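You operate a simulated robot arm through the tools that you are given. There is no shell and no other tool.

The job below is to be done with a simulated robot arm. You get a single attempt, and the scene is never put back.

JOB
The white felt end has slipped: bring it up to the line and lay the teal strip back on.
Fine: strip aside and blue clamp up first; clamp down before the strip goes back; the red clamp stays.

Only the result counts: the job must be done as asked and must still hold three seconds after the hand-in. Knocking over, shifting, dropping, spilling or breaking anything else fails it.

ROBOT AND FRAMES
A 7-joint arm with a two-finger parallel gripper, fixed in place. Base frame: the origin is at the foot of the arm, x ahead of it, y to its left, z up; the work surface is at about z = 780. Readings come in mm, rad, newtons and seconds.
With the tool pointing down near the work surface it reaches from about 100 to 660 mm from the base axis. Its first joint turns from -1.152 to 1.152 rad. Payload 1.57 kg.
The tool frame sits at the grasp point between the pads (the TCP): z along the fingers, y along the line on which they close. The tips reach 30 mm beyond it. Largest opening 80 mm; finger width 17, thickness 12; the body of the gripper, 40 by 82 mm, starts 80 mm behind the TCP.
Orientation is that of the tool frame in the base frame, as a unit quaternion [w, x, y, z]. With the fingers straight down and closing along the base's y, the tool's x points along the base's -x, its y along +y and its z along -z.

CONTROLS
- The arm moves only by the tool step_arm. Its argument "moves" is a list of rows, each an object (a shift or turn left out is 0, a gripper value left out holds the last) with "travel": the shift along the base's x, y, z in mm, a list of three; "dr": the turn, a rotation vector about the base's x, y, z in rad, a list of three; "grip": the gripper command, from -1 (shut) to 1 (fully open), values between in proportion. In form: [{"travel": [dx, dy, dz], "dr": [ax, ay, az], "grip": grip}, ...]. A call has 1 to 20 rows; each row shifts and turns the commanded pose from where the row before left it. Each row takes 0.2 s and may step no farther than 50 mm and 0.15 rad from the row before; otherwise, or with a gripper value out of range, the whole call is refused. Where a pose cannot be reached the arm comes as near as it can. A force on the tool above 90 N (or 10 N above the force at the start of the call, whichever is more), or a blocked arm, ends the call early, and 0.2 s more pass. Each finger travels about 72 mm/s and halts on what it meets, pressing with about 40 N; the grip force reading is that of the motor and also rises with nothing between the fingers. The clock runs only during rows and for 0.2 s after the last one: add rows that do not move to give the fingers time. The reply holds the time, the measured pose of the TCP, the force on the tool along the base axes, the opening and the grip force, in the units named above and with some noise, with the torque about the TCP (base axes, N m) and any sound that the robot's microphone picked up.
- Cameras (640 x 400 px; columns grow to the right, rows downward): "scene" is fixed at [22.9, 437.9, 1400.6]; the picture's right is [-0.96, -0.27, 0.00], its down [-0.24, 0.85, -0.47] and it looks along [0.13, -0.45, -0.88] (base axes); focal length 214 px, centre (320, 200). "wrist" rides on the gripper at [72, -7, -122] in the tool frame; the picture's right is [0.09, 1.00, 0.00], its down [-0.84, 0.08, -0.54] and it looks along [-0.54, 0.05, 0.84] (tool axes); focal length 238 px, centre (320, 200).
- capture(camera): a new picture of that camera. The clock stands still meanwhile.
- pixel_to_xyz(camera, pixels): there is no depth. For up to 12 entries [column, row, z] of the newest picture of that camera ("zoom" is the newest enlarged one), the place [x, y] in the base frame at which the ray of that pixel passes the height z, good to about 3 mm, but the place of the scene camera against the robot may be out by one fixed shift of up to 18 mm in any direction. The clock stands still meanwhile.
- enlarge(camera, box): a new picture of the part [left, top, right, bottom] of that camera's present view, enlarged. The clock stands still meanwhile.
- job_done(): hands the job in; it is judged then, once.

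Leave the gripper open and the arm clear of the work at the hand-in unless told otherwise.

The tools are called after "Emit:" as name(argument=value, ...) on one line, values as JSON. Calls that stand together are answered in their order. step_arm: Moves the arm, as the interface text tells. Its arguments: {"type":"object","properties":{"moves":{"type":"array"}},"required":["moves"]} The other tools are called the same way: capture (camera) takes a picture; pixel_to_xyz (camera, pixels) gives the place at which the rays of pixels pass given heights; enlarge (camera, box) takes an enlarged picture of a part of a camera's view; job_done () hands the job in.

At the start:

```text
time: 0.0
tcp_pos: [421.5, 85.7, 1144.0]
tool_rot: [0.001, 0.0, 1.0, 0.0]
contact_force: [-0.5, -0.7, 0.1]
ft_torque: [0.02, -0.02, -0.01]
grip_width: 79.9
grip_force: 0.0
```

scene: 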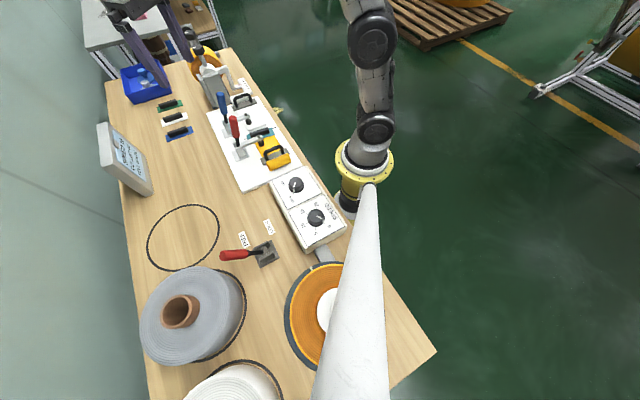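
wrist: 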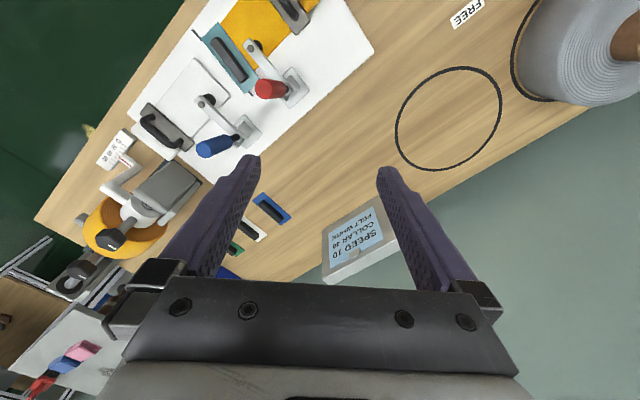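

I see a white board with a blue and a red clamp, a teal strip and orange felt. I'll enlarge both views to understand the fixture before moving.

Emit:
enlarge(camera="scene", box=[180, 60, 320, 200])

Emit:
enlarge(camera="wrist", box=[80, 0, 380, 190])

```text
2.86 times, centred on (250, 130) of scene
```

zoom: 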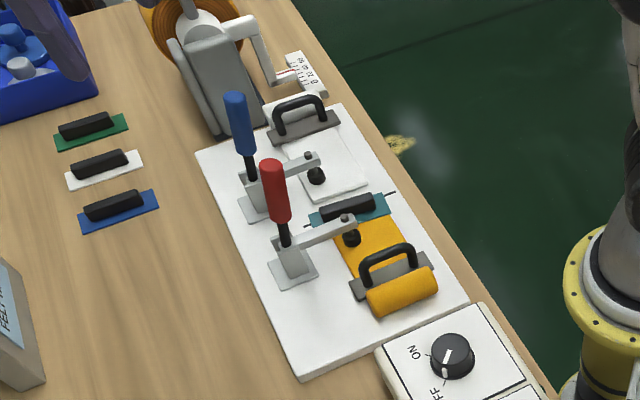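

```text
2.11 times, centred on (230, 95) of wrist
```

zoom: 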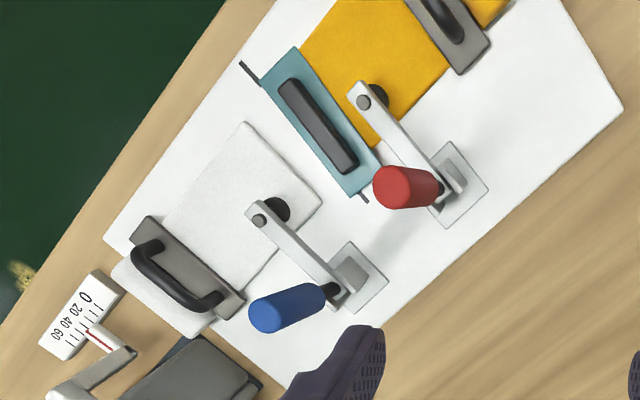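

The white felt (with a grey bar and black handle) stops short of the dark line beneath the teal strip. I'll now get coordinates of key points from the wrist zoom (surface about z=790 and z=780).

Emit:
pixel_to_xyz(camera="zoom", pixels=[[242, 64, 785], [364, 199, 785], [281, 84, 800], [352, 170, 800], [246, 122, 785], [322, 200, 785], [150, 216, 790], [225, 316, 790], [274, 208, 800], [290, 310, 850], [350, 260, 790], [600, 110, 785]])

Emit:
pixel_to_xyz(camera="scene", pixels=[[245, 95, 800], [272, 138, 785], [220, 95, 850], [237, 80, 785], [297, 170, 785]])

```text
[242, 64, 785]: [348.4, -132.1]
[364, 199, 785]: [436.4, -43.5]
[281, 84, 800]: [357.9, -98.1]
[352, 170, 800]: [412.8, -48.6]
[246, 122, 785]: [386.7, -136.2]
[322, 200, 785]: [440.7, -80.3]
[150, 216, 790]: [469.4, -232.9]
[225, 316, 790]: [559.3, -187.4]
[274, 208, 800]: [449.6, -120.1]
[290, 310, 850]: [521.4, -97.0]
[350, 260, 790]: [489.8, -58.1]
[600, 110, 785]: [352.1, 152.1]
```

```text
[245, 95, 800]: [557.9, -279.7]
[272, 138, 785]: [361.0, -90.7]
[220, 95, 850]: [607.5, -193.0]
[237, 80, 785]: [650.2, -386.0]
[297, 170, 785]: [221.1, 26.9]
```

The line runs at about 45° from (348,-132) to (436,-44); the felt edge stands about 29 mm short of it, toward +x/-y. I'll move the arm to get a closer look with the wrist camera, keeping high.

Emit:
step_arm(moves=[{"travel": [-20, -31, -24], "grip": 1}, {"travel": [-20, -31, -24]}, {"travel": [-20, -31, -24]}, {"travel": [-20, -31, -24]}, {"travel": [-20, -31, -24]}, {"travel": [-20, -31, -24]}, {}, {}])

Emit:
capture(camera="wrist")

Emit:
capture(camera="scene")

```text
time: 1.8
tcp_pos: [302.2, -101.1, 999.0]
tool_rot: [0.0, 0.0, 1.0, 0.0]
contact_force: [-0.3, 0.0, -0.3]
ft_torque: [0.02, 0.0, -0.01]
grip_width: 80.0
grip_force: 0.0
```

```text
taken
```

wrist: 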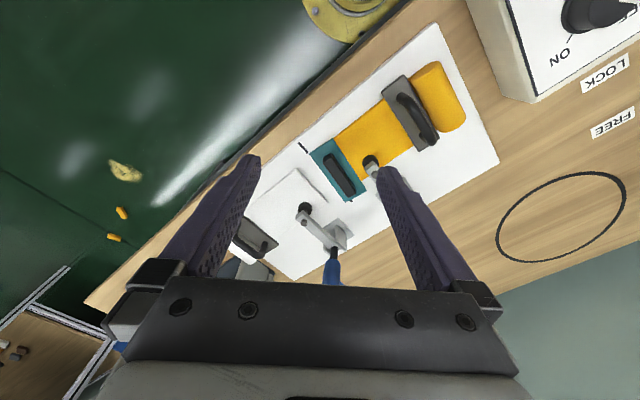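

```text
taken
```

scene: 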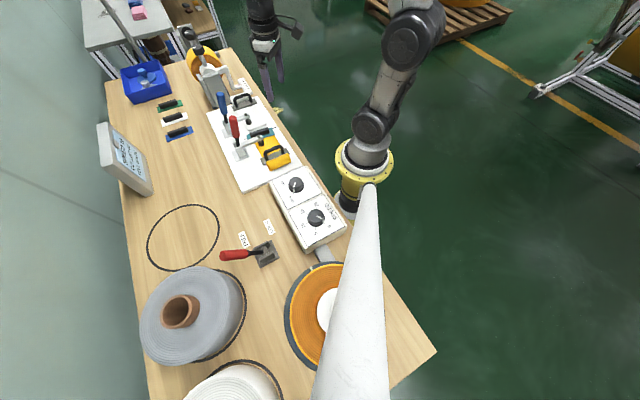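

The arm is at (302,-101,999). I'll enlarge the wrist view over the board.

Emit:
enlarge(camera="wrist", box=[220, 100, 480, 290])

Emit:
enlarge(camera="scene", box=[200, 70, 300, 170])

```text
2.11 times, centred on (350, 195) of wrist
```

zoom: 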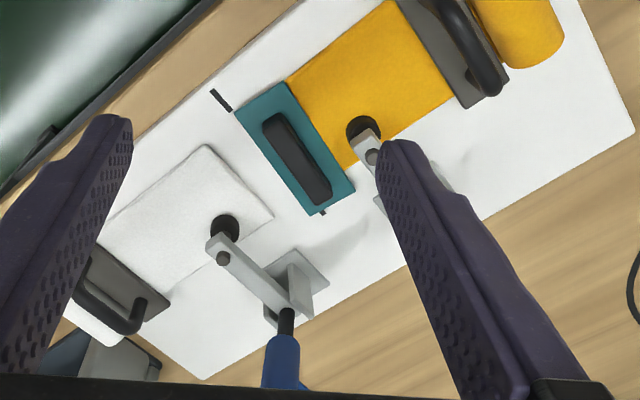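

```text
4.00 times, centred on (250, 120) of scene
```

zoom: 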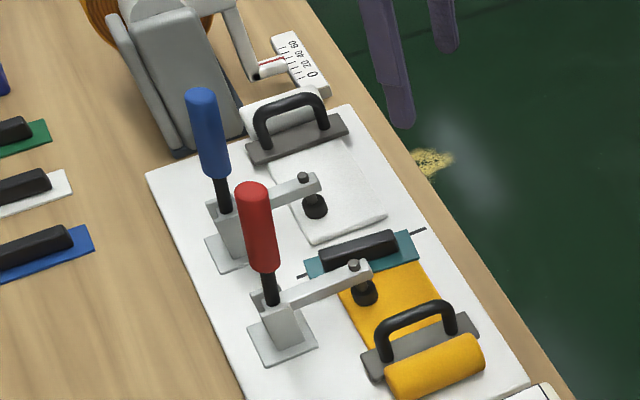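

Both clamps have upright handles with their arms horizontal, pressing the felts. I'll measure points in the wrist picture: line ends, strip corners, grip block, felt edge.

Emit:
pixel_to_xyz(camera="wrist", pixels=[[299.3, 143.8, 785], [351.5, 201.5, 785], [327.3, 139.1, 790], [309.7, 153.8, 790], [366.6, 190.3, 790], [345.3, 202.6, 790], [327.3, 159.5, 805], [350, 192.6, 805], [296.5, 169.4, 788], [327.7, 202.1, 788], [304.9, 208.3, 790], [303.6, 218.7, 820]])

```text
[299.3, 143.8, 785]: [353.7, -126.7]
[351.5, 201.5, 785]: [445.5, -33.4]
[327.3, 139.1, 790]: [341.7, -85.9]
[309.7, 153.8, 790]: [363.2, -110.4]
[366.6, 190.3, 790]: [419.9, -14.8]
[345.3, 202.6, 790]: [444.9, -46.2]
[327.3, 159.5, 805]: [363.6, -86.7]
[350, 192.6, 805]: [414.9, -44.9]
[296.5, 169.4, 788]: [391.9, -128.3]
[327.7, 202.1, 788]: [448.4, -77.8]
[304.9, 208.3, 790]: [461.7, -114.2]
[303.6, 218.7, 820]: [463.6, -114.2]
```

The strip, felt edge and clamps are set about 45° to the base axes. I'll turn the tool +45° about z, so the fingers close across the strip, and shift to about (314,-144,960) for an aligned close view.

Emit:
step_arm(moves=[{"travel": [2, -7, -6], "dr": [0, 0, 0.131]}, {"travel": [2, -7, -6], "dr": [0, 0, 0.131]}, {"travel": [2, -7, -6], "dr": [0, 0, 0.131]}, {"travel": [2, -7, -6], "dr": [0, 0, 0.131]}, {"travel": [2, -7, -6], "dr": [0, 0, 0.131]}, {"travel": [2, -7, -6], "dr": [0, 0, 0.13]}, {}, {}])

Emit:
capture(camera="wrist")

Emit:
enlarge(camera="wrist", box=[180, 80, 480, 270])

```text
time: 3.6
tcp_pos: [315.0, -141.6, 964.4]
tool_rot: [0.0, -0.383, 0.924, 0.0]
contact_force: [-0.3, 0.7, 0.1]
ft_torque: [0.01, -0.02, 0.04]
grip_width: 80.1
grip_force: 0.0
```

```text
taken
```

wrist: 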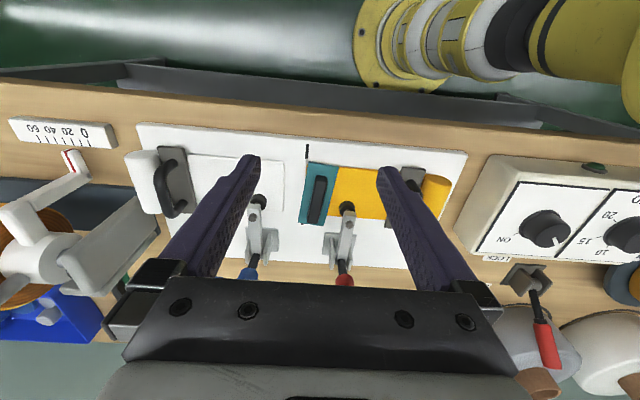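

```text
2.11 times, centred on (330, 175) of wrist
```

zoom: 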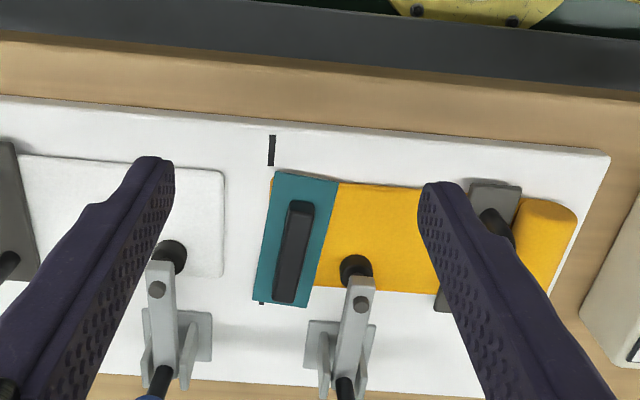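

Now the view is square to the board: line at zoom column ~270, teal strip slightly skewed and mostly on the orange side, white felt edge at column ~222. I'll measure these points.

Emit:
pixel_to_xyz(camera="zoom", pixels=[[271, 136, 785], [261, 303, 785], [280, 170, 795], [341, 183, 795], [253, 300, 795], [308, 307, 795], [301, 203, 815], [286, 300, 815], [223, 173, 788], [222, 275, 788], [171, 256, 795], [356, 268, 795]])

Emit:
pixel_to_xyz(camera="wrist", pixels=[[165, 163, 820], [178, 208, 820], [173, 152, 790], [188, 212, 790], [138, 125, 785], [467, 155, 785], [251, 262, 850], [343, 265, 850], [265, 250, 785], [345, 252, 785]])

```text
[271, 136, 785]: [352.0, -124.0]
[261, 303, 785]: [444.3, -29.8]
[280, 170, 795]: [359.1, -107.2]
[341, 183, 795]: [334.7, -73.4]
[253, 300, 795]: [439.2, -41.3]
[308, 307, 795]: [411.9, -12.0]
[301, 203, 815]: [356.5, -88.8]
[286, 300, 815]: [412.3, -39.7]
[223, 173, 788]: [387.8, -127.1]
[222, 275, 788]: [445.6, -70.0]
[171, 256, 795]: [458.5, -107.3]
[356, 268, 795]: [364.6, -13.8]
```

```text
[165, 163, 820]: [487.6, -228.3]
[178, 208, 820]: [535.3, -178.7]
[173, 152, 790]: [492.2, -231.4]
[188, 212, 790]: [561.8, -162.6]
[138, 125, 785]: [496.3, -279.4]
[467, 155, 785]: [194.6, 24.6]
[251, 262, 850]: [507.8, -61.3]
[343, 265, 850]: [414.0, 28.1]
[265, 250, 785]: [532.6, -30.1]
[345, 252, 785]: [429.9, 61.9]
```

The line sits at about N=337 (where N=(x−y)/√2), the white edge at N≈364, and the strip block is centred around (384,-64), turned about 40°. I'll move over the block at z=900 with the fingers half open and check alignment.

Emit:
step_arm(moves=[{"travel": [17, 19.4, -14], "dr": [0, 0, -0.02], "grip": 0}, {"travel": [17, 19.4, -14], "dr": [0, 0, -0.02]}, {"travel": [17, 19.4, -14], "dr": [0, 0, -0.02]}, {"travel": [18, 19.4, -14], "dr": [0, 0, -0.01]}, {"travel": [0, 0, -8]}, {}, {}])

Emit:
capture(camera="wrist")

Emit:
enlarge(camera="wrist", box=[200, 50, 440, 200])

Emit:
enlarge(camera="scene", box=[200, 70, 300, 170])

```text
time: 5.2
tcp_pos: [382.1, -63.9, 900.2]
tool_rot: [0.0, -0.35, 0.937, 0.0]
contact_force: [-0.1, 0.2, -0.2]
ft_torque: [-0.01, 0.01, 0.0]
grip_width: 40.1
grip_force: 0.0
```

```text
taken
```

wrist: 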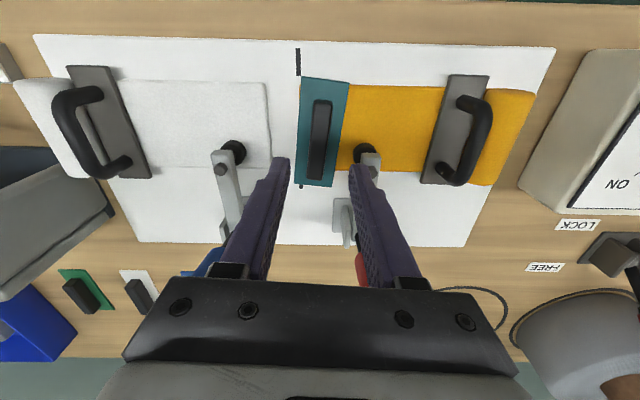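

```text
2.67 times, centred on (320, 125) of wrist
```

zoom: 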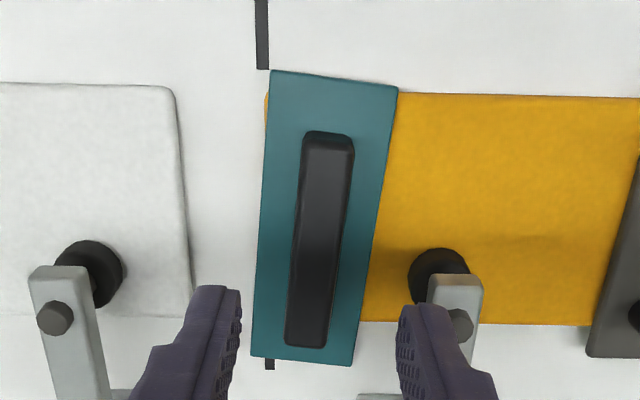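

```text
4.00 times, centred on (250, 120) of scene
```

zoom: 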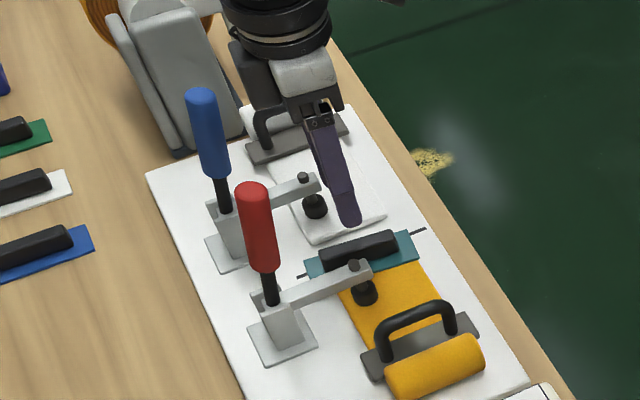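

The block (zoom centre ~(320,240)) sits directly below the tool axis and is parallel to the fingers. I'll lower to z≈840 and look again to judge the height.

Emit:
step_arm(moves=[{"travel": [0.5, -0.2, -20]}, {"travel": [0.5, 0, -20]}, {"travel": [0.5, 0, -20]}, {}, {}])

Emit:
enlarge(camera="wrist", box=[200, 50, 440, 200])

Emit:
enlarge(camera="scene", box=[220, 90, 300, 140])

```text
time: 6.4
tcp_pos: [384.4, -65.0, 840.5]
tool_rot: [-0.001, -0.35, 0.937, 0.0]
contact_force: [0.2, 0.3, -0.3]
ft_torque: [0.0, 0.03, 0.0]
grip_width: 39.8
grip_force: 0.2
```

```text
2.67 times, centred on (320, 125) of wrist
```

zoom: 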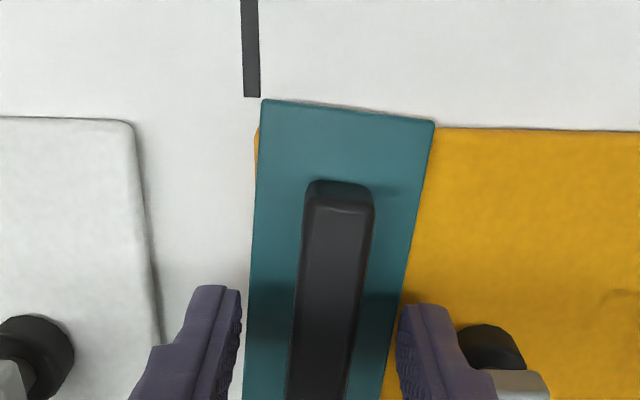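

```text
8.00 times, centred on (260, 115) of scene
```

zoom: 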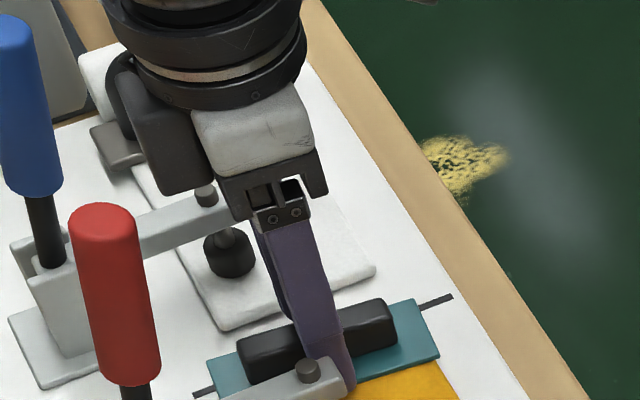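

The block is centred between the fingers. I'll lower a further 11 mm in small steps, watching for contact force, then look.

Emit:
step_arm(moves=[{"travel": [0, 0, -4], "grip": -0.2}, {"travel": [0, 0, -4]}, {"travel": [0, 0, -3]}, {}])

Emit:
enlarge(camera="scene", box=[220, 90, 300, 140])

Emit:
capture(camera="wrist")

```text
time: 7.4
tcp_pos: [385.4, -65.7, 835.4]
tool_rot: [0.003, -0.35, 0.937, -0.002]
contact_force: [-27.6, -1.1, 80.0]
ft_torque: [0.37, 1.34, 0.2]
grip_width: 33.6
grip_force: 0.6
```

```text
8.00 times, centred on (260, 115) of scene
```

zoom: 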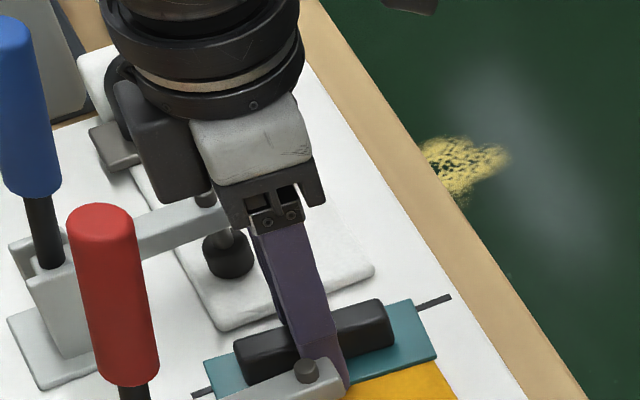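

```text
taken
```

wrist: 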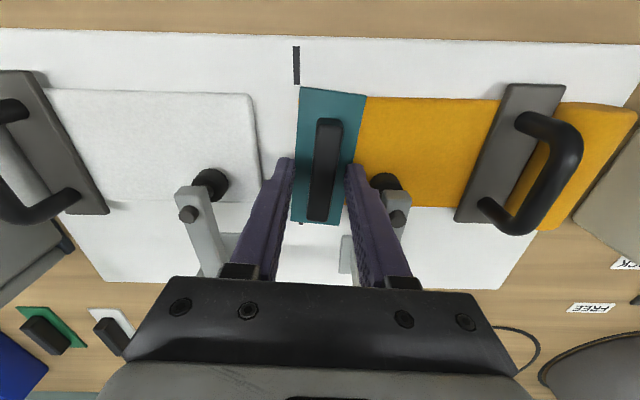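

Both finger tips touch the strip at TCP z≈835 (80 N). I'll raise about 8 mm to take that load off and read the pose.

Emit:
step_arm(moves=[{"travel": [0, 0, 4]}, {"travel": [0, 0, 4]}, {}])

Emit:
enlarge(camera="wrist", box=[240, 70, 400, 230])

```text
time: 8.2
tcp_pos: [386.0, -62.3, 837.4]
tool_rot: [0.001, -0.35, 0.937, 0.0]
contact_force: [4.2, -1.9, 9.3]
ft_torque: [-0.05, -0.13, -0.04]
grip_width: 31.1
grip_force: 0.0
```

```text
2.50 times, centred on (320, 150) of wrist
```

zoom: 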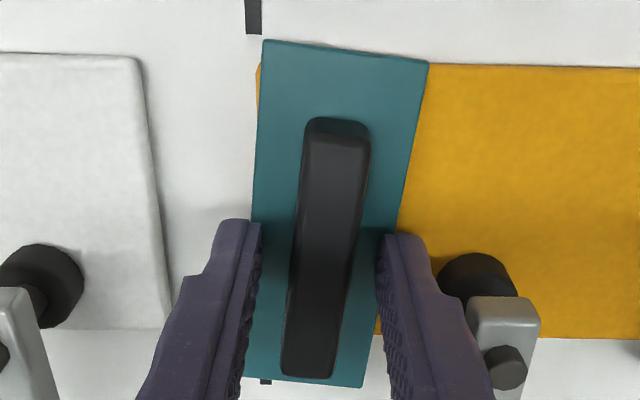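

Nearly unloaded at z=837; the strip's top is near z≈807 and the block is centred. I'll raise 1.5 mm and close on the block.

Emit:
step_arm(moves=[{"travel": [0, 0, 1.5]}, {"grip": -0.6}, {"grip": -1}, {}, {}, {}])

Emit:
enlarge(camera="wrist", box=[240, 70, 400, 230])

```text
time: 9.6
tcp_pos: [384.6, -63.2, 838.7]
tool_rot: [0.001, -0.35, 0.937, 0.0]
contact_force: [0.5, 0.2, 0.0]
ft_torque: [0.0, -0.02, 0.0]
grip_width: 15.0
grip_force: 30.9
```

```text
2.50 times, centred on (320, 150) of wrist
```

zoom: 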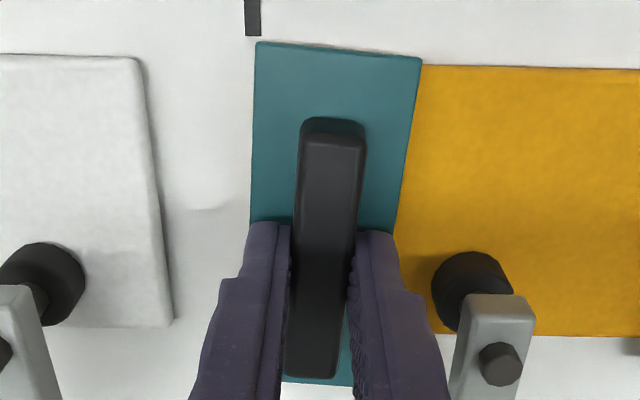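

The block is gripped (15 mm wide). I'll lift 90 mm, and check the free table spots in the scene picture for laying the strip aside.

Emit:
step_arm(moves=[{"travel": [0, 0, 10]}, {"travel": [0, 0, 20]}, {"travel": [0, 0, 25]}, {"travel": [0, 0, 35]}, {}])

Emit:
capture(camera="scene")

Emit:
pixel_to_xyz(camera="scene", pixels=[[215, 180, 780], [215, 195, 780], [230, 215, 780], [190, 133, 780], [155, 185, 780], [205, 155, 780], [245, 190, 785], [208, 112, 785]])

Emit:
capture(camera="wrist")

```text
time: 10.8
tcp_pos: [384.4, -64.2, 928.6]
tool_rot: [0.001, -0.35, 0.937, 0.0]
contact_force: [-0.6, -0.6, -0.9]
ft_torque: [0.01, -0.02, -0.02]
grip_width: 14.9
grip_force: 30.8
```

```text
taken
```

scene: 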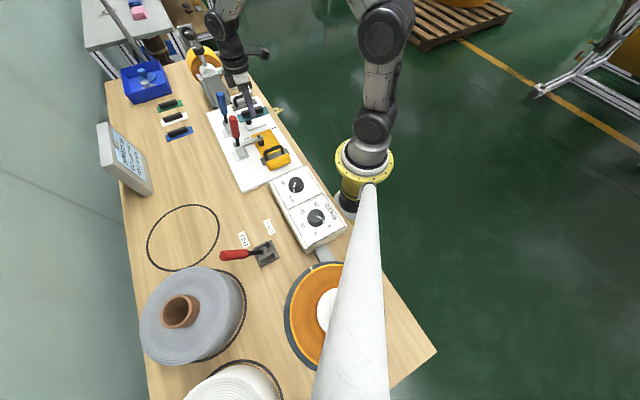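

```text
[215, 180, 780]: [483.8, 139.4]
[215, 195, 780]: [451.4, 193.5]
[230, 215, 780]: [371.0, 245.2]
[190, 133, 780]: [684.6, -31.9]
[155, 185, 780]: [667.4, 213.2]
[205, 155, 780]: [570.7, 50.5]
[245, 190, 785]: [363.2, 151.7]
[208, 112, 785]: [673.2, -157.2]
```

```text
taken
```

wrist: 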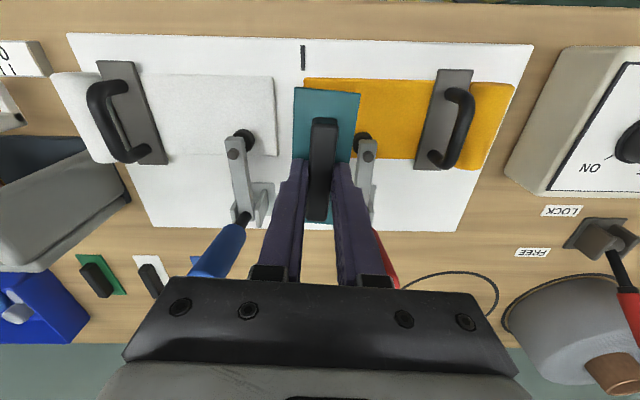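

The strip is held clear. The red handle's top is near z=960, so I'll rise to z≈1050, cross over, and come down toward a free table spot at about (500,120), beyond the board edge and clear of the blue handle's swing.

Emit:
step_arm(moves=[{"travel": [0, 0, 40]}, {"travel": [0, 0, 40]}, {"travel": [0, 0, 42]}, {"travel": [23.2, 36.8, 0]}, {"travel": [23.2, 36.8, 0]}, {"travel": [23.2, 36.8, 0]}, {"travel": [23.2, 36.8, 0]}, {"travel": [23.2, 36.8, 0]}, {}, {}])

Emit:
capture(camera="wrist")

Emit:
capture(camera="scene")

```text
time: 13.0
tcp_pos: [498.9, 118.5, 1052.5]
tool_rot: [0.0, -0.35, 0.937, 0.001]
contact_force: [-0.1, -0.6, -0.3]
ft_torque: [-0.01, 0.02, -0.01]
grip_width: 15.0
grip_force: 30.5
```

```text
taken
```

wrist: 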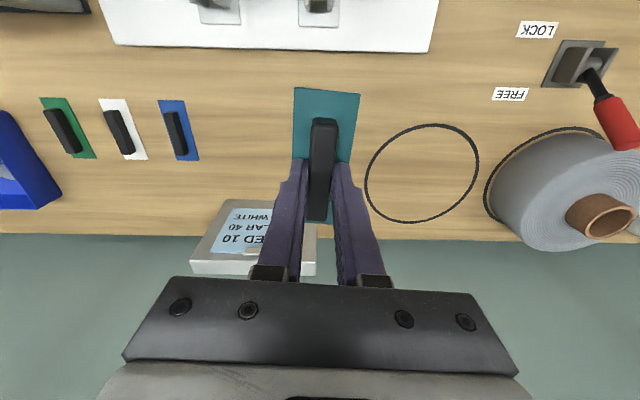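

```text
taken
```

scene: 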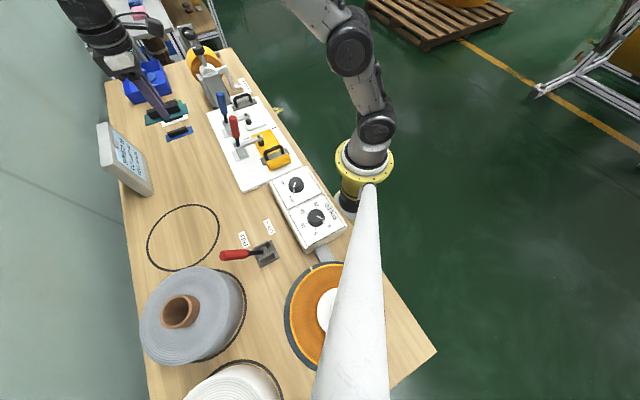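

Landing point for the strip is about pixel (320,102): bare table, clear of board, circle and sign. I'll descend to z≈830 and then feel for contact.

Emit:
step_arm(moves=[{"travel": [0, 0, -40]}, {"travel": [0, 0, -40]}, {"travel": [0, 0, -40]}, {"travel": [0, 0, -40]}, {"travel": [0, 0, -30]}, {"travel": [0, 0, -20]}, {"travel": [0, 0, -10]}, {}])

Emit:
capture(camera="scene")

```text
time: 14.8
tcp_pos: [501.7, 117.5, 832.0]
tool_rot: [0.0, -0.35, 0.937, 0.0]
contact_force: [0.3, 0.3, -0.6]
ft_torque: [-0.01, -0.01, -0.01]
grip_width: 15.0
grip_force: 30.6
```

```text
taken
```

scene: 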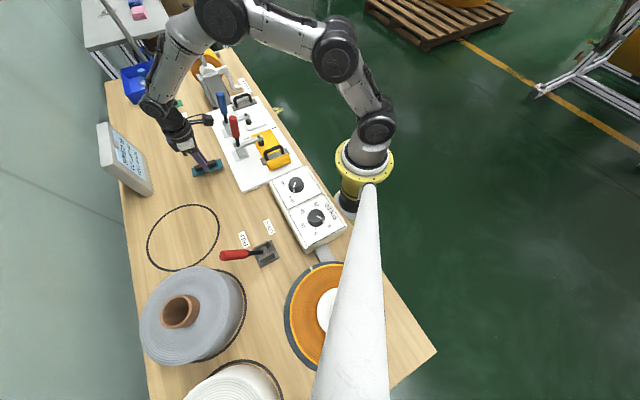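

I'm at z=832 with no contact yet. I'll go down in 2.5 mm steps to feel for the table.

Emit:
step_arm(moves=[{"travel": [0, 0, -2.5]}, {"travel": [0, 0, -2.5]}, {"travel": [0, 0, -2.5]}, {"travel": [0, 0, -2.5]}, {}])

```text
time: 16.0
tcp_pos: [501.6, 119.2, 820.8]
tool_rot: [0.0, -0.35, 0.937, 0.0]
contact_force: [-1.1, -0.3, -0.3]
ft_torque: [0.0, -0.04, 0.01]
grip_width: 15.0
grip_force: 30.3
```

Emit:
step_arm(moves=[{"travel": [0, 0, -2]}, {"travel": [0, 0, -1]}, {}])

Emit:
enlarge(camera="scene", box=[180, 140, 240, 190])

```text
time: 16.8
tcp_pos: [500.9, 119.5, 818.6]
tool_rot: [0.0, -0.351, 0.937, 0.0]
contact_force: [-0.1, -0.1, -0.9]
ft_torque: [0.0, 0.02, 0.01]
grip_width: 14.8
grip_force: 30.6
```

```text
8.00 times, centred on (210, 165) of scene
```

zoom: 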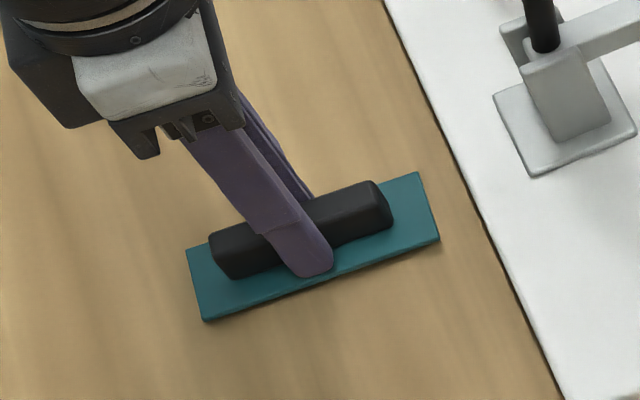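

Not yet touching at 818.6, though shadows suggest it is near. I'll continue in 1.5 mm steps.

Emit:
step_arm(moves=[{"travel": [0, 0, -1.5]}, {"travel": [0, 0, -1.5]}, {}])

```text
time: 17.6
tcp_pos: [500.3, 119.3, 815.5]
tool_rot: [0.0, -0.35, 0.937, 0.0]
contact_force: [0.2, 0.5, -0.2]
ft_torque: [0.01, 0.02, -0.01]
grip_width: 14.8
grip_force: 31.2
```

Emit:
step_arm(moves=[{"travel": [0, 0, -1.5]}, {"travel": [0, 0, -1.5]}, {}])

```text
time: 18.4
tcp_pos: [500.6, 118.9, 813.1]
tool_rot: [0.0, -0.351, 0.936, 0.0]
contact_force: [-4.2, -1.7, 12.6]
ft_torque: [-0.46, 0.63, -0.07]
grip_width: 14.8
grip_force: 30.6
```

Contact: 12.6 N at z=813, the strip rests on the table. I'll release and rise to z≈1060.

Emit:
step_arm(moves=[{"grip": -0.3}, {"grip": -0.2}, {}, {"travel": [0, 0, 10]}, {"travel": [0, 0, 40]}, {"travel": [0, 0, 40]}, {"travel": [0, 0, 50]}, {"travel": [0, 0, 50]}, {"travel": [0, 0, 50]}, {}])

Emit:
capture(camera="wrist")

Emit:
enlarge(camera="scene", box=[180, 70, 300, 170])

```text
time: 20.6
tcp_pos: [499.6, 120.8, 1051.4]
tool_rot: [0.0, -0.35, 0.937, 0.0]
contact_force: [-0.2, -0.2, 0.4]
ft_torque: [-0.01, 0.03, 0.01]
grip_width: 32.2
grip_force: 0.0
```

```text
taken
```

wrist: 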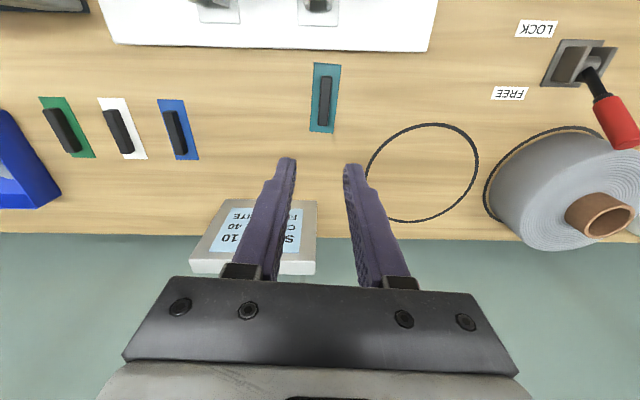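

```text
4.00 times, centred on (240, 120) of scene
```

zoom: 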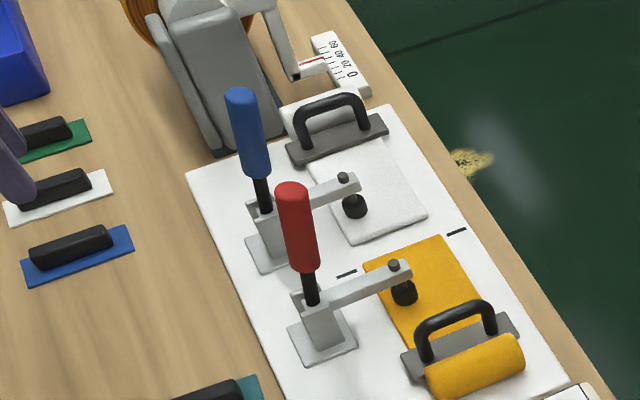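

The strip now lies on bare table. In the scene zoom, two dashes of the line show at (347,273) and (457,231), and the orange felt edge is about on it. I'll cross back high to the robot side of the blue clamp and look at it face-on.

Emit:
step_arm(moves=[{"travel": [-15.2, -37.6, 0], "dr": [0, 0, 0.01]}, {"travel": [-15.2, -37.6, 0], "dr": [0, 0, 0.01]}, {"travel": [-15.2, -37.6, 0], "dr": [0, 0, 0.01]}, {"travel": [-15.2, -37.6, 0], "dr": [0, 0, 0.01]}, {"travel": [-15.2, -37.6, 0], "dr": [0, 0, 0.01]}, {"travel": [-15.2, -37.6, 0], "dr": [0, 0, 0.01]}, {"travel": [-15.2, -37.6, 0], "dr": [0, 0, 0.01]}, {"travel": [-15.2, -37.6, 0], "grip": 1}, {"travel": [0, 0, -40]}, {"travel": [0, 0, -40]}, {}, {}])

Emit:
capture(camera="wrist")

Emit:
enlarge(camera="wrist", box=[220, 80, 460, 280])

```text
time: 23.2
tcp_pos: [378.7, -181.6, 971.3]
tool_rot: [0.0, -0.383, 0.924, 0.0]
contact_force: [0.2, 0.9, -0.6]
ft_torque: [-0.03, 0.01, 0.0]
grip_width: 80.1
grip_force: 0.0
```

```text
taken
```

wrist: 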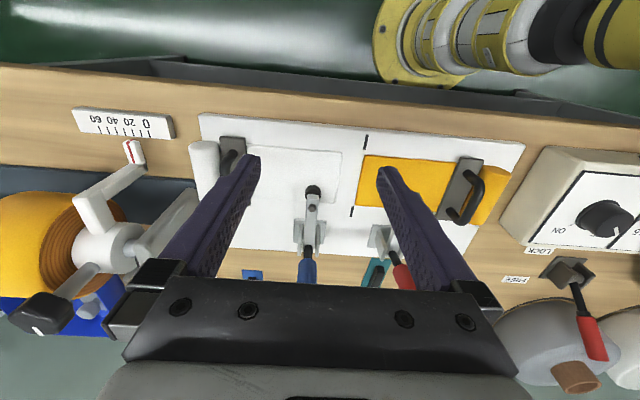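

```text
2.00 times, centred on (340, 180) of wrist
```

zoom: 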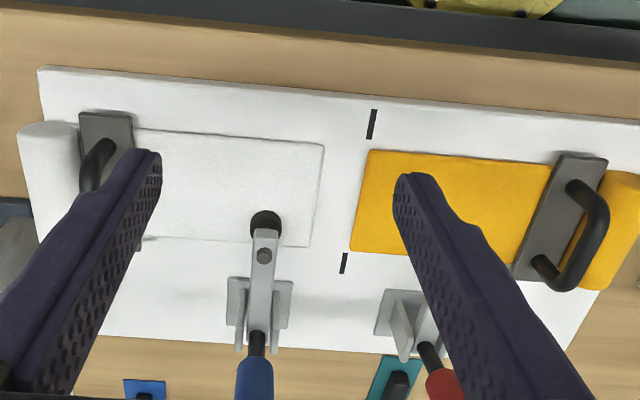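

I'll calibrate the scene camera's shift with the strip's known place (500.5,119) at scene pixel (209,170.6), and measure line dashes, felt edges and handle top.

Emit:
pixel_to_xyz(camera="scene", pixels=[[209, 170.6, 783], [220.5, 93.5, 940], [220.5, 93.5, 960], [220.5, 93.5, 980], [226, 121, 830], [226, 121, 850]])

Emit:
pixel_to_xyz(camera="zoom", pixels=[[375, 109, 792], [341, 273, 792], [366, 151, 804], [350, 250, 804], [323, 145, 804], [308, 247, 804], [257, 330, 830], [257, 330, 850], [255, 357, 870], [264, 256, 830], [265, 222, 804], [265, 302, 795]])

```text
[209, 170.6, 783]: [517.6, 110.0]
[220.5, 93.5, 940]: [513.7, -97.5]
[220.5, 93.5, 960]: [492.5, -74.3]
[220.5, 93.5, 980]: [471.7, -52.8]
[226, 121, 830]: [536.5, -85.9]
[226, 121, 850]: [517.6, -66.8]
```

```text
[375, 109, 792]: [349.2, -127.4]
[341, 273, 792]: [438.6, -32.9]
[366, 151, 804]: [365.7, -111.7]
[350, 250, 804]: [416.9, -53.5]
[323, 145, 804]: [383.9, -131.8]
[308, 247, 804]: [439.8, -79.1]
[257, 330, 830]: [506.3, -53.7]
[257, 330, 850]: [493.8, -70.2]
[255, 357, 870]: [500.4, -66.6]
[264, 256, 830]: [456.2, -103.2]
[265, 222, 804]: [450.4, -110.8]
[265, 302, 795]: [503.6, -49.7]
```

The strip check shows the scene camera is off by about (+17,-9). Corrected, the blue handle's top is near U≈289, N≈398, z≈950 (U=(x+y)/√2), leaning slightly inward. I'll close the fingers and stand in front of it on the robot side at (451,-112,940), then push it back (+U).

Emit:
step_arm(moves=[{"travel": [24, 23, -10], "grip": -1}, {"travel": [24, 23, -10]}, {"travel": [24, 24, -11]}, {}, {}, {}])

Emit:
enlarge(camera="scene", box=[190, 70, 270, 150])

Emit:
capture(camera="wrist")

```text
time: 24.6
tcp_pos: [449.1, -111.0, 942.0]
tool_rot: [0.0, -0.383, 0.924, 0.001]
contact_force: [-0.8, 0.0, 0.5]
ft_torque: [-0.02, -0.05, 0.04]
grip_width: 0.0
grip_force: 21.4
```

```text
5.00 times, centred on (230, 110) of scene
```

zoom: 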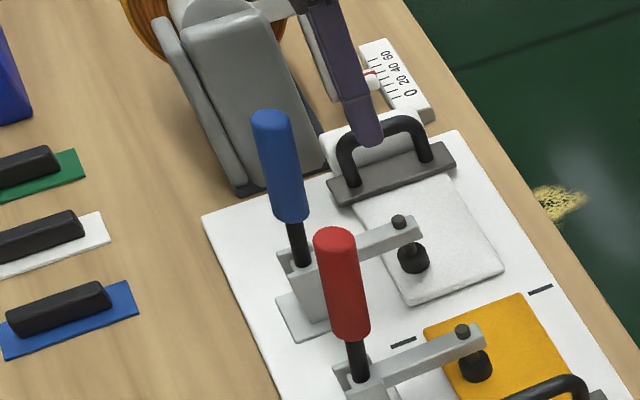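

```text
taken
```

wrist: 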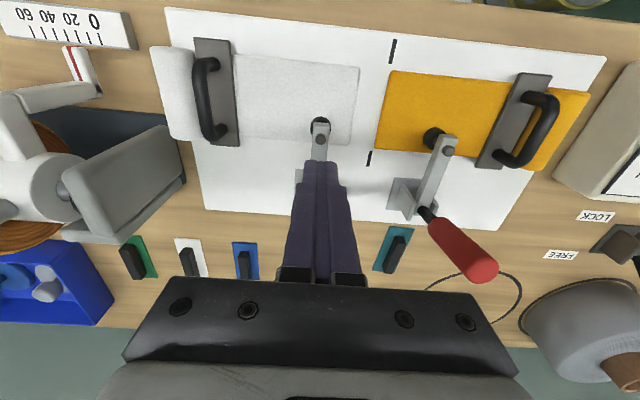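

The closed fingers stand in front of the blue handle, in its plane. I'll push toward +U by 40 mm in 10 mm steps, watching the force.

Emit:
step_arm(moves=[{"travel": [7.07, 7.07, 0]}, {"travel": [7.07, 7.07, 0]}, {"travel": [7.07, 7.07, 0]}, {"travel": [5, 5, 0]}, {}])

Emit:
enlarge(camera="scene", box=[190, 70, 270, 150])

```text
time: 25.8
tcp_pos: [477.1, -84.1, 941.9]
tool_rot: [0.0, -0.382, 0.924, 0.0]
contact_force: [-12.8, -7.9, 10.7]
ft_torque: [-0.11, 0.26, 0.08]
grip_width: 0.1
grip_force: 21.6
```

```text
5.00 times, centred on (230, 110) of scene
```

zoom: 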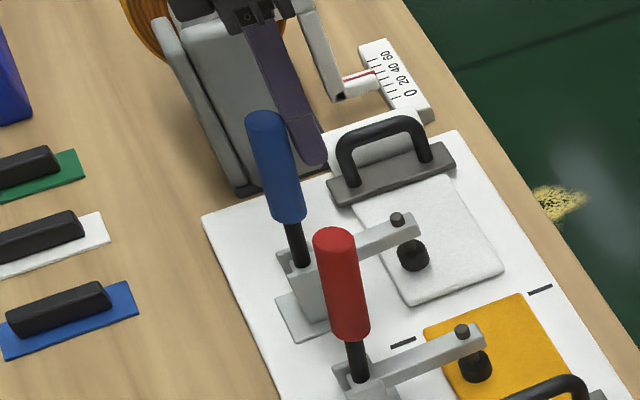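

Contact at U≈278 with ~15 N, and the handle top has begun to move back. I'll continue along the arc another 25 mm.

Emit:
step_arm(moves=[{"travel": [5.5, 5.5, 1]}, {"travel": [5.5, 5.5, 1]}, {"travel": [5.5, 5.5, 0]}, {}])

Emit:
enlarge(camera="scene", box=[190, 70, 270, 150])

```text
time: 26.8
tcp_pos: [494.0, -68.3, 942.8]
tool_rot: [0.0, -0.382, 0.924, 0.0]
contact_force: [0.2, -0.4, 0.6]
ft_torque: [0.04, -0.02, -0.01]
grip_width: 0.0
grip_force: 21.2
```

```text
5.00 times, centred on (230, 110) of scene
```

zoom: 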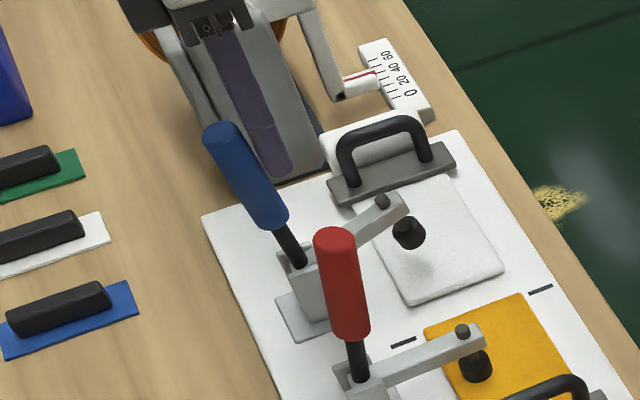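

The clamp is coming open: handle tilted back, pad lifted, no force now. I'll continue following the arc further back and down.

Emit:
step_arm(moves=[{"travel": [7, 7, 1]}, {"travel": [7, 7, 0]}, {"travel": [7, 7, -2]}, {"travel": [7, 7, -3]}, {"travel": [7, 7, -5]}, {"travel": [7, 7, -6]}, {}])

Emit:
enlarge(camera="scene", box=[190, 70, 270, 150])

```text
time: 28.4
tcp_pos: [535.7, -28.3, 927.7]
tool_rot: [-0.001, -0.383, 0.924, -0.001]
contact_force: [-10.9, -4.3, 7.9]
ft_torque: [-0.17, 0.22, 0.15]
grip_width: 0.3
grip_force: 20.8
```

```text
5.00 times, centred on (230, 110) of scene
```

zoom: 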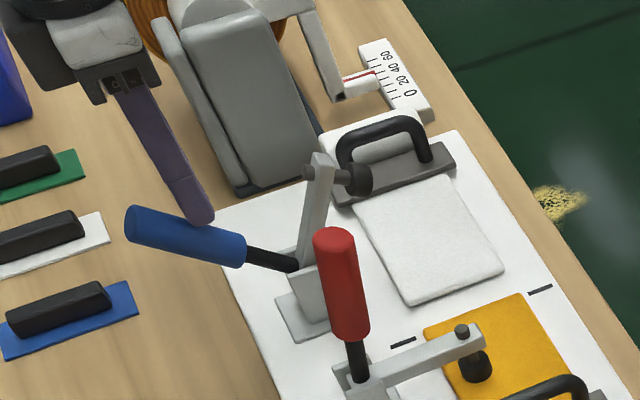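

The handle is nearly down at the back and the clamp arm stands up. I'll push a little more, then lift away and see whether it stays.

Emit:
step_arm(moves=[{"travel": [5, 5, -8]}, {"travel": [4, 4, -8]}, {}])

Emit:
enlarge(camera="scene", box=[190, 70, 270, 150])

```text
time: 28.9
tcp_pos: [536.0, -27.8, 926.5]
tool_rot: [-0.01, -0.382, 0.924, -0.002]
contact_force: [-17.3, -3.9, 13.3]
ft_torque: [-0.01, 0.42, 0.11]
grip_width: 0.1
grip_force: 21.1
stopped in row 2: the force on the tool passed its limit at 100 N (the readings are from after the stop); the commanded pose is now the measured one
```

```text
5.00 times, centred on (230, 110) of scene
```

zoom: 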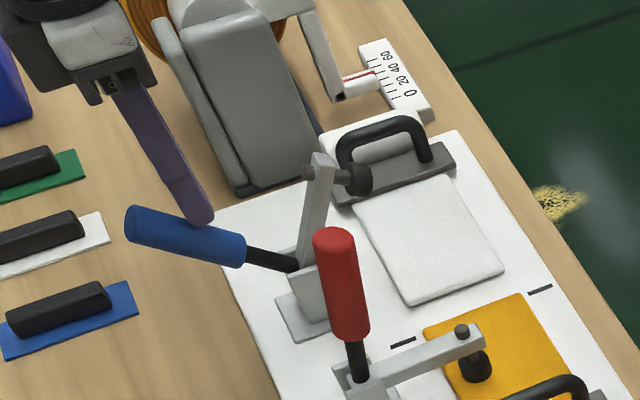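

End stop reached (100 N limit, brief). The clamp is fully open. I'll lift away and check that it stays up.

Emit:
step_arm(moves=[{"travel": [-3, -3, 8]}, {"travel": [-3, -3, 30]}, {"travel": [0, 0, 45]}, {"travel": [0, 0, 45]}, {}, {}])

Emit:
enlarge(camera="scene", box=[180, 70, 300, 170])

```text
time: 30.3
tcp_pos: [533.9, -32.8, 1054.7]
tool_rot: [-0.007, -0.382, 0.924, -0.001]
contact_force: [-0.2, 0.0, 0.3]
ft_torque: [-0.01, -0.02, -0.04]
grip_width: 0.1
grip_force: 21.5
```

```text
4.00 times, centred on (240, 120) of scene
```

zoom: 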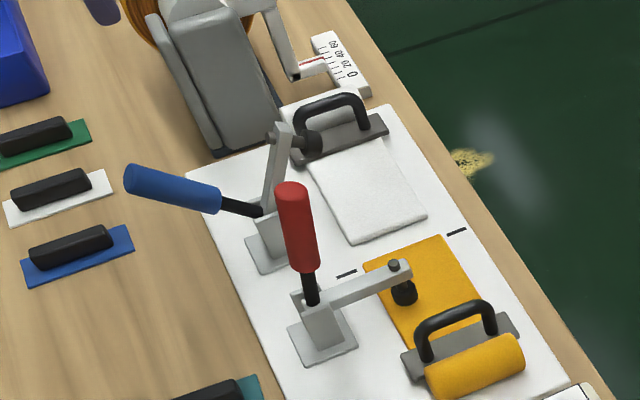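

The clamp stays open by itself. Now I'll go over the grey bar's black handle at the white felt's far end for a close look, straightening the tiny tool tilt on the way.

Emit:
step_arm(moves=[{"travel": [-15, -43, 0], "dr": [0.007, -0.012, 0], "grip": 0}, {"travel": [-15, -43, 0]}, {"travel": [-15, -43, 0]}, {"travel": [-15, -43, 0]}, {"travel": [-14, -43, -20]}, {"travel": [0, 0, -35]}, {}, {}])

Emit:
capture(camera="wrist")

Emit:
enlarge(camera="wrist", box=[200, 60, 440, 220])

Emit:
enlarge(camera="scene", box=[200, 40, 300, 120])

```text
time: 32.1
tcp_pos: [458.3, -246.8, 996.6]
tool_rot: [-0.001, -0.383, 0.924, -0.001]
contact_force: [0.7, -0.6, 0.2]
ft_torque: [0.02, 0.02, -0.04]
grip_width: 40.0
grip_force: 0.0
```

```text
taken
```

wrist: 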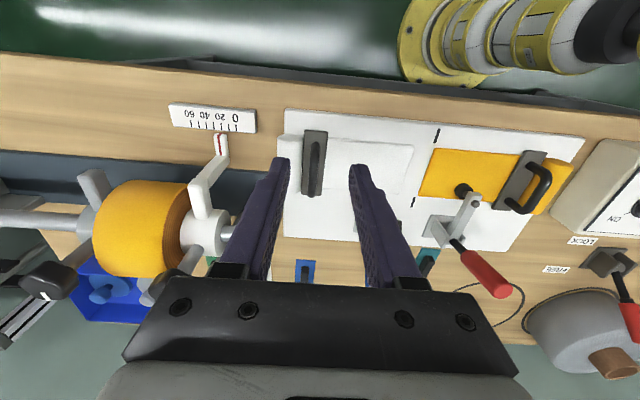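

```text
2.50 times, centred on (320, 140) of wrist
```

zoom: 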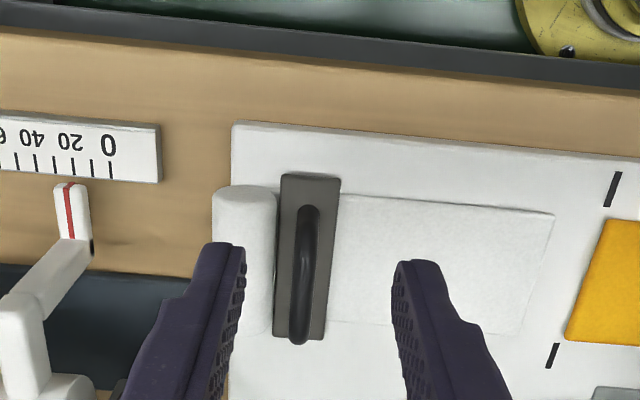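

```text
5.00 times, centred on (250, 80) of scene
```

zoom: 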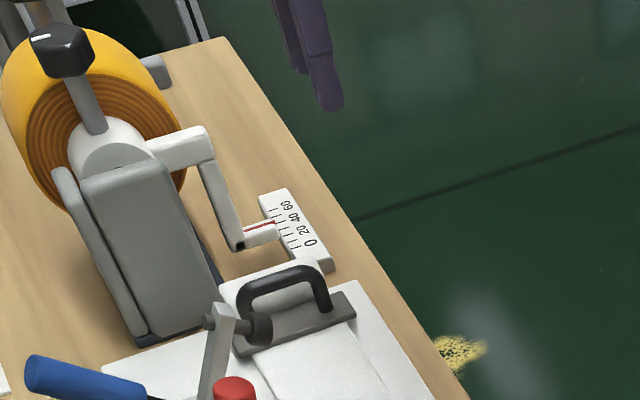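

The handle bar rod is at about U≈211, N≈504, z≈844 (from two views), with the white roll on its left. I'll move over it at (505.5,-207) and z≈900 with a 34 mm opening and check.

Emit:
step_arm(moves=[{"travel": [23.6, 19.8, -10], "grip": -0.15}, {"travel": [23.6, 19.8, -20]}, {"travel": [0, 0, -35]}, {"travel": [0, 0, -32]}, {}, {}])

Emit:
capture(camera="wrist")

Emit:
enlarge(camera="scene", box=[210, 60, 280, 130])

```text
time: 33.5
tcp_pos: [503.8, -206.6, 901.4]
tool_rot: [-0.001, -0.382, 0.924, -0.001]
contact_force: [-0.5, -0.5, 0.1]
ft_torque: [0.03, 0.03, 0.02]
grip_width: 34.1
grip_force: 0.1
```

```text
taken
```

wrist: 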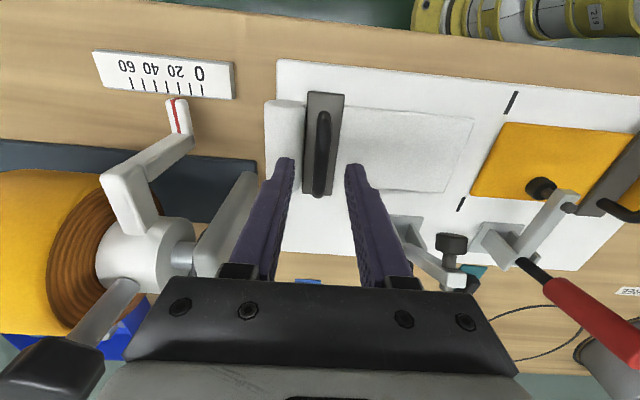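

```text
5.71 times, centred on (245, 95) of scene
```

zoom: 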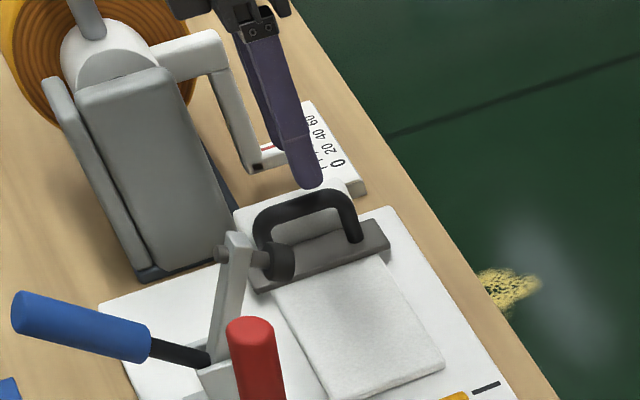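

The rod sits centred between the fingers at (322,153), and the machine is clear (its nearest corner is at N≈572). I'll lower to z≈860 with care.

Emit:
step_arm(moves=[{"travel": [0.5, -0.5, -15]}, {"travel": [0.5, 0, -13]}, {"travel": [0, 0, -12]}, {}, {}])

Emit:
enlarge(camera="wrist", box=[220, 60, 420, 220])

Emit:
enlarge(camera="scene", box=[210, 60, 280, 130])

```text
time: 34.7
tcp_pos: [504.7, -206.8, 861.4]
tool_rot: [0.0, -0.383, 0.924, 0.0]
contact_force: [-0.7, 1.0, 0.6]
ft_torque: [-0.01, 0.02, -0.02]
grip_width: 33.8
grip_force: 0.1
```

```text
2.50 times, centred on (320, 140) of wrist
```

zoom: 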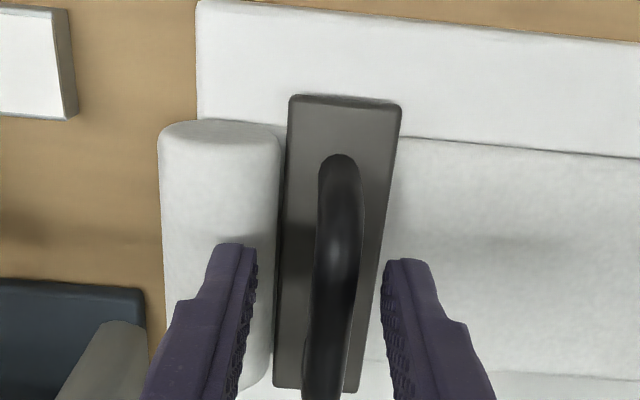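

```text
5.71 times, centred on (245, 95) of scene
```

zoom: 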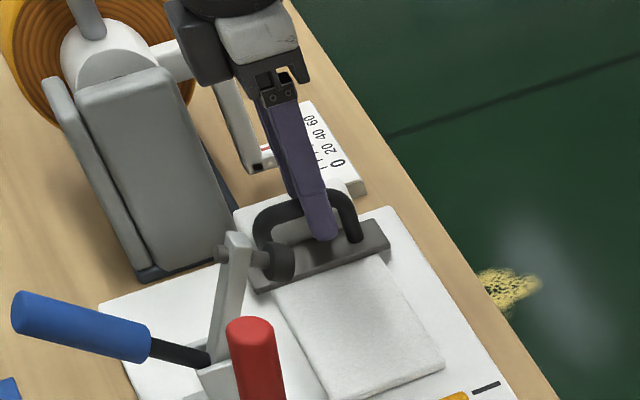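

The handle rod is between the fingers with no contact. I'll close on it.

Emit:
step_arm(moves=[{"grip": -0.6}, {"grip": -1}, {}, {}, {}])

Emit:
capture(camera="wrist")

Emit:
enlarge(camera="scene", box=[210, 60, 280, 130])

```text
time: 35.9
tcp_pos: [506.7, -207.4, 861.6]
tool_rot: [-0.001, -0.383, 0.924, -0.001]
contact_force: [1.1, -0.4, -1.8]
ft_torque: [0.04, -0.08, 0.0]
grip_width: 11.8
grip_force: 28.8
```

```text
taken
```

wrist: 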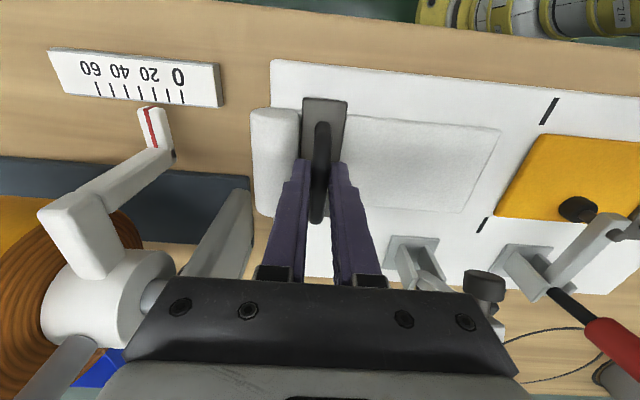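

```text
5.71 times, centred on (245, 95) of scene
```

zoom: 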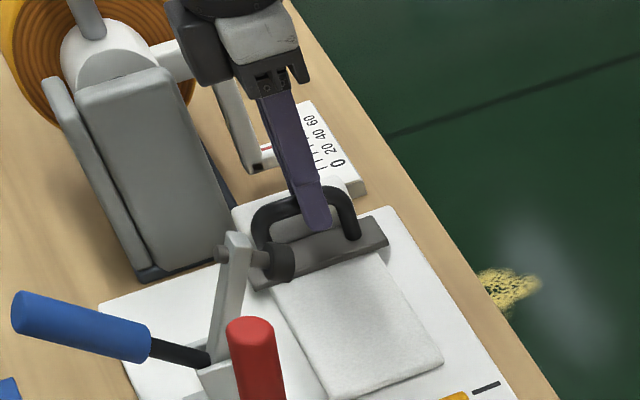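

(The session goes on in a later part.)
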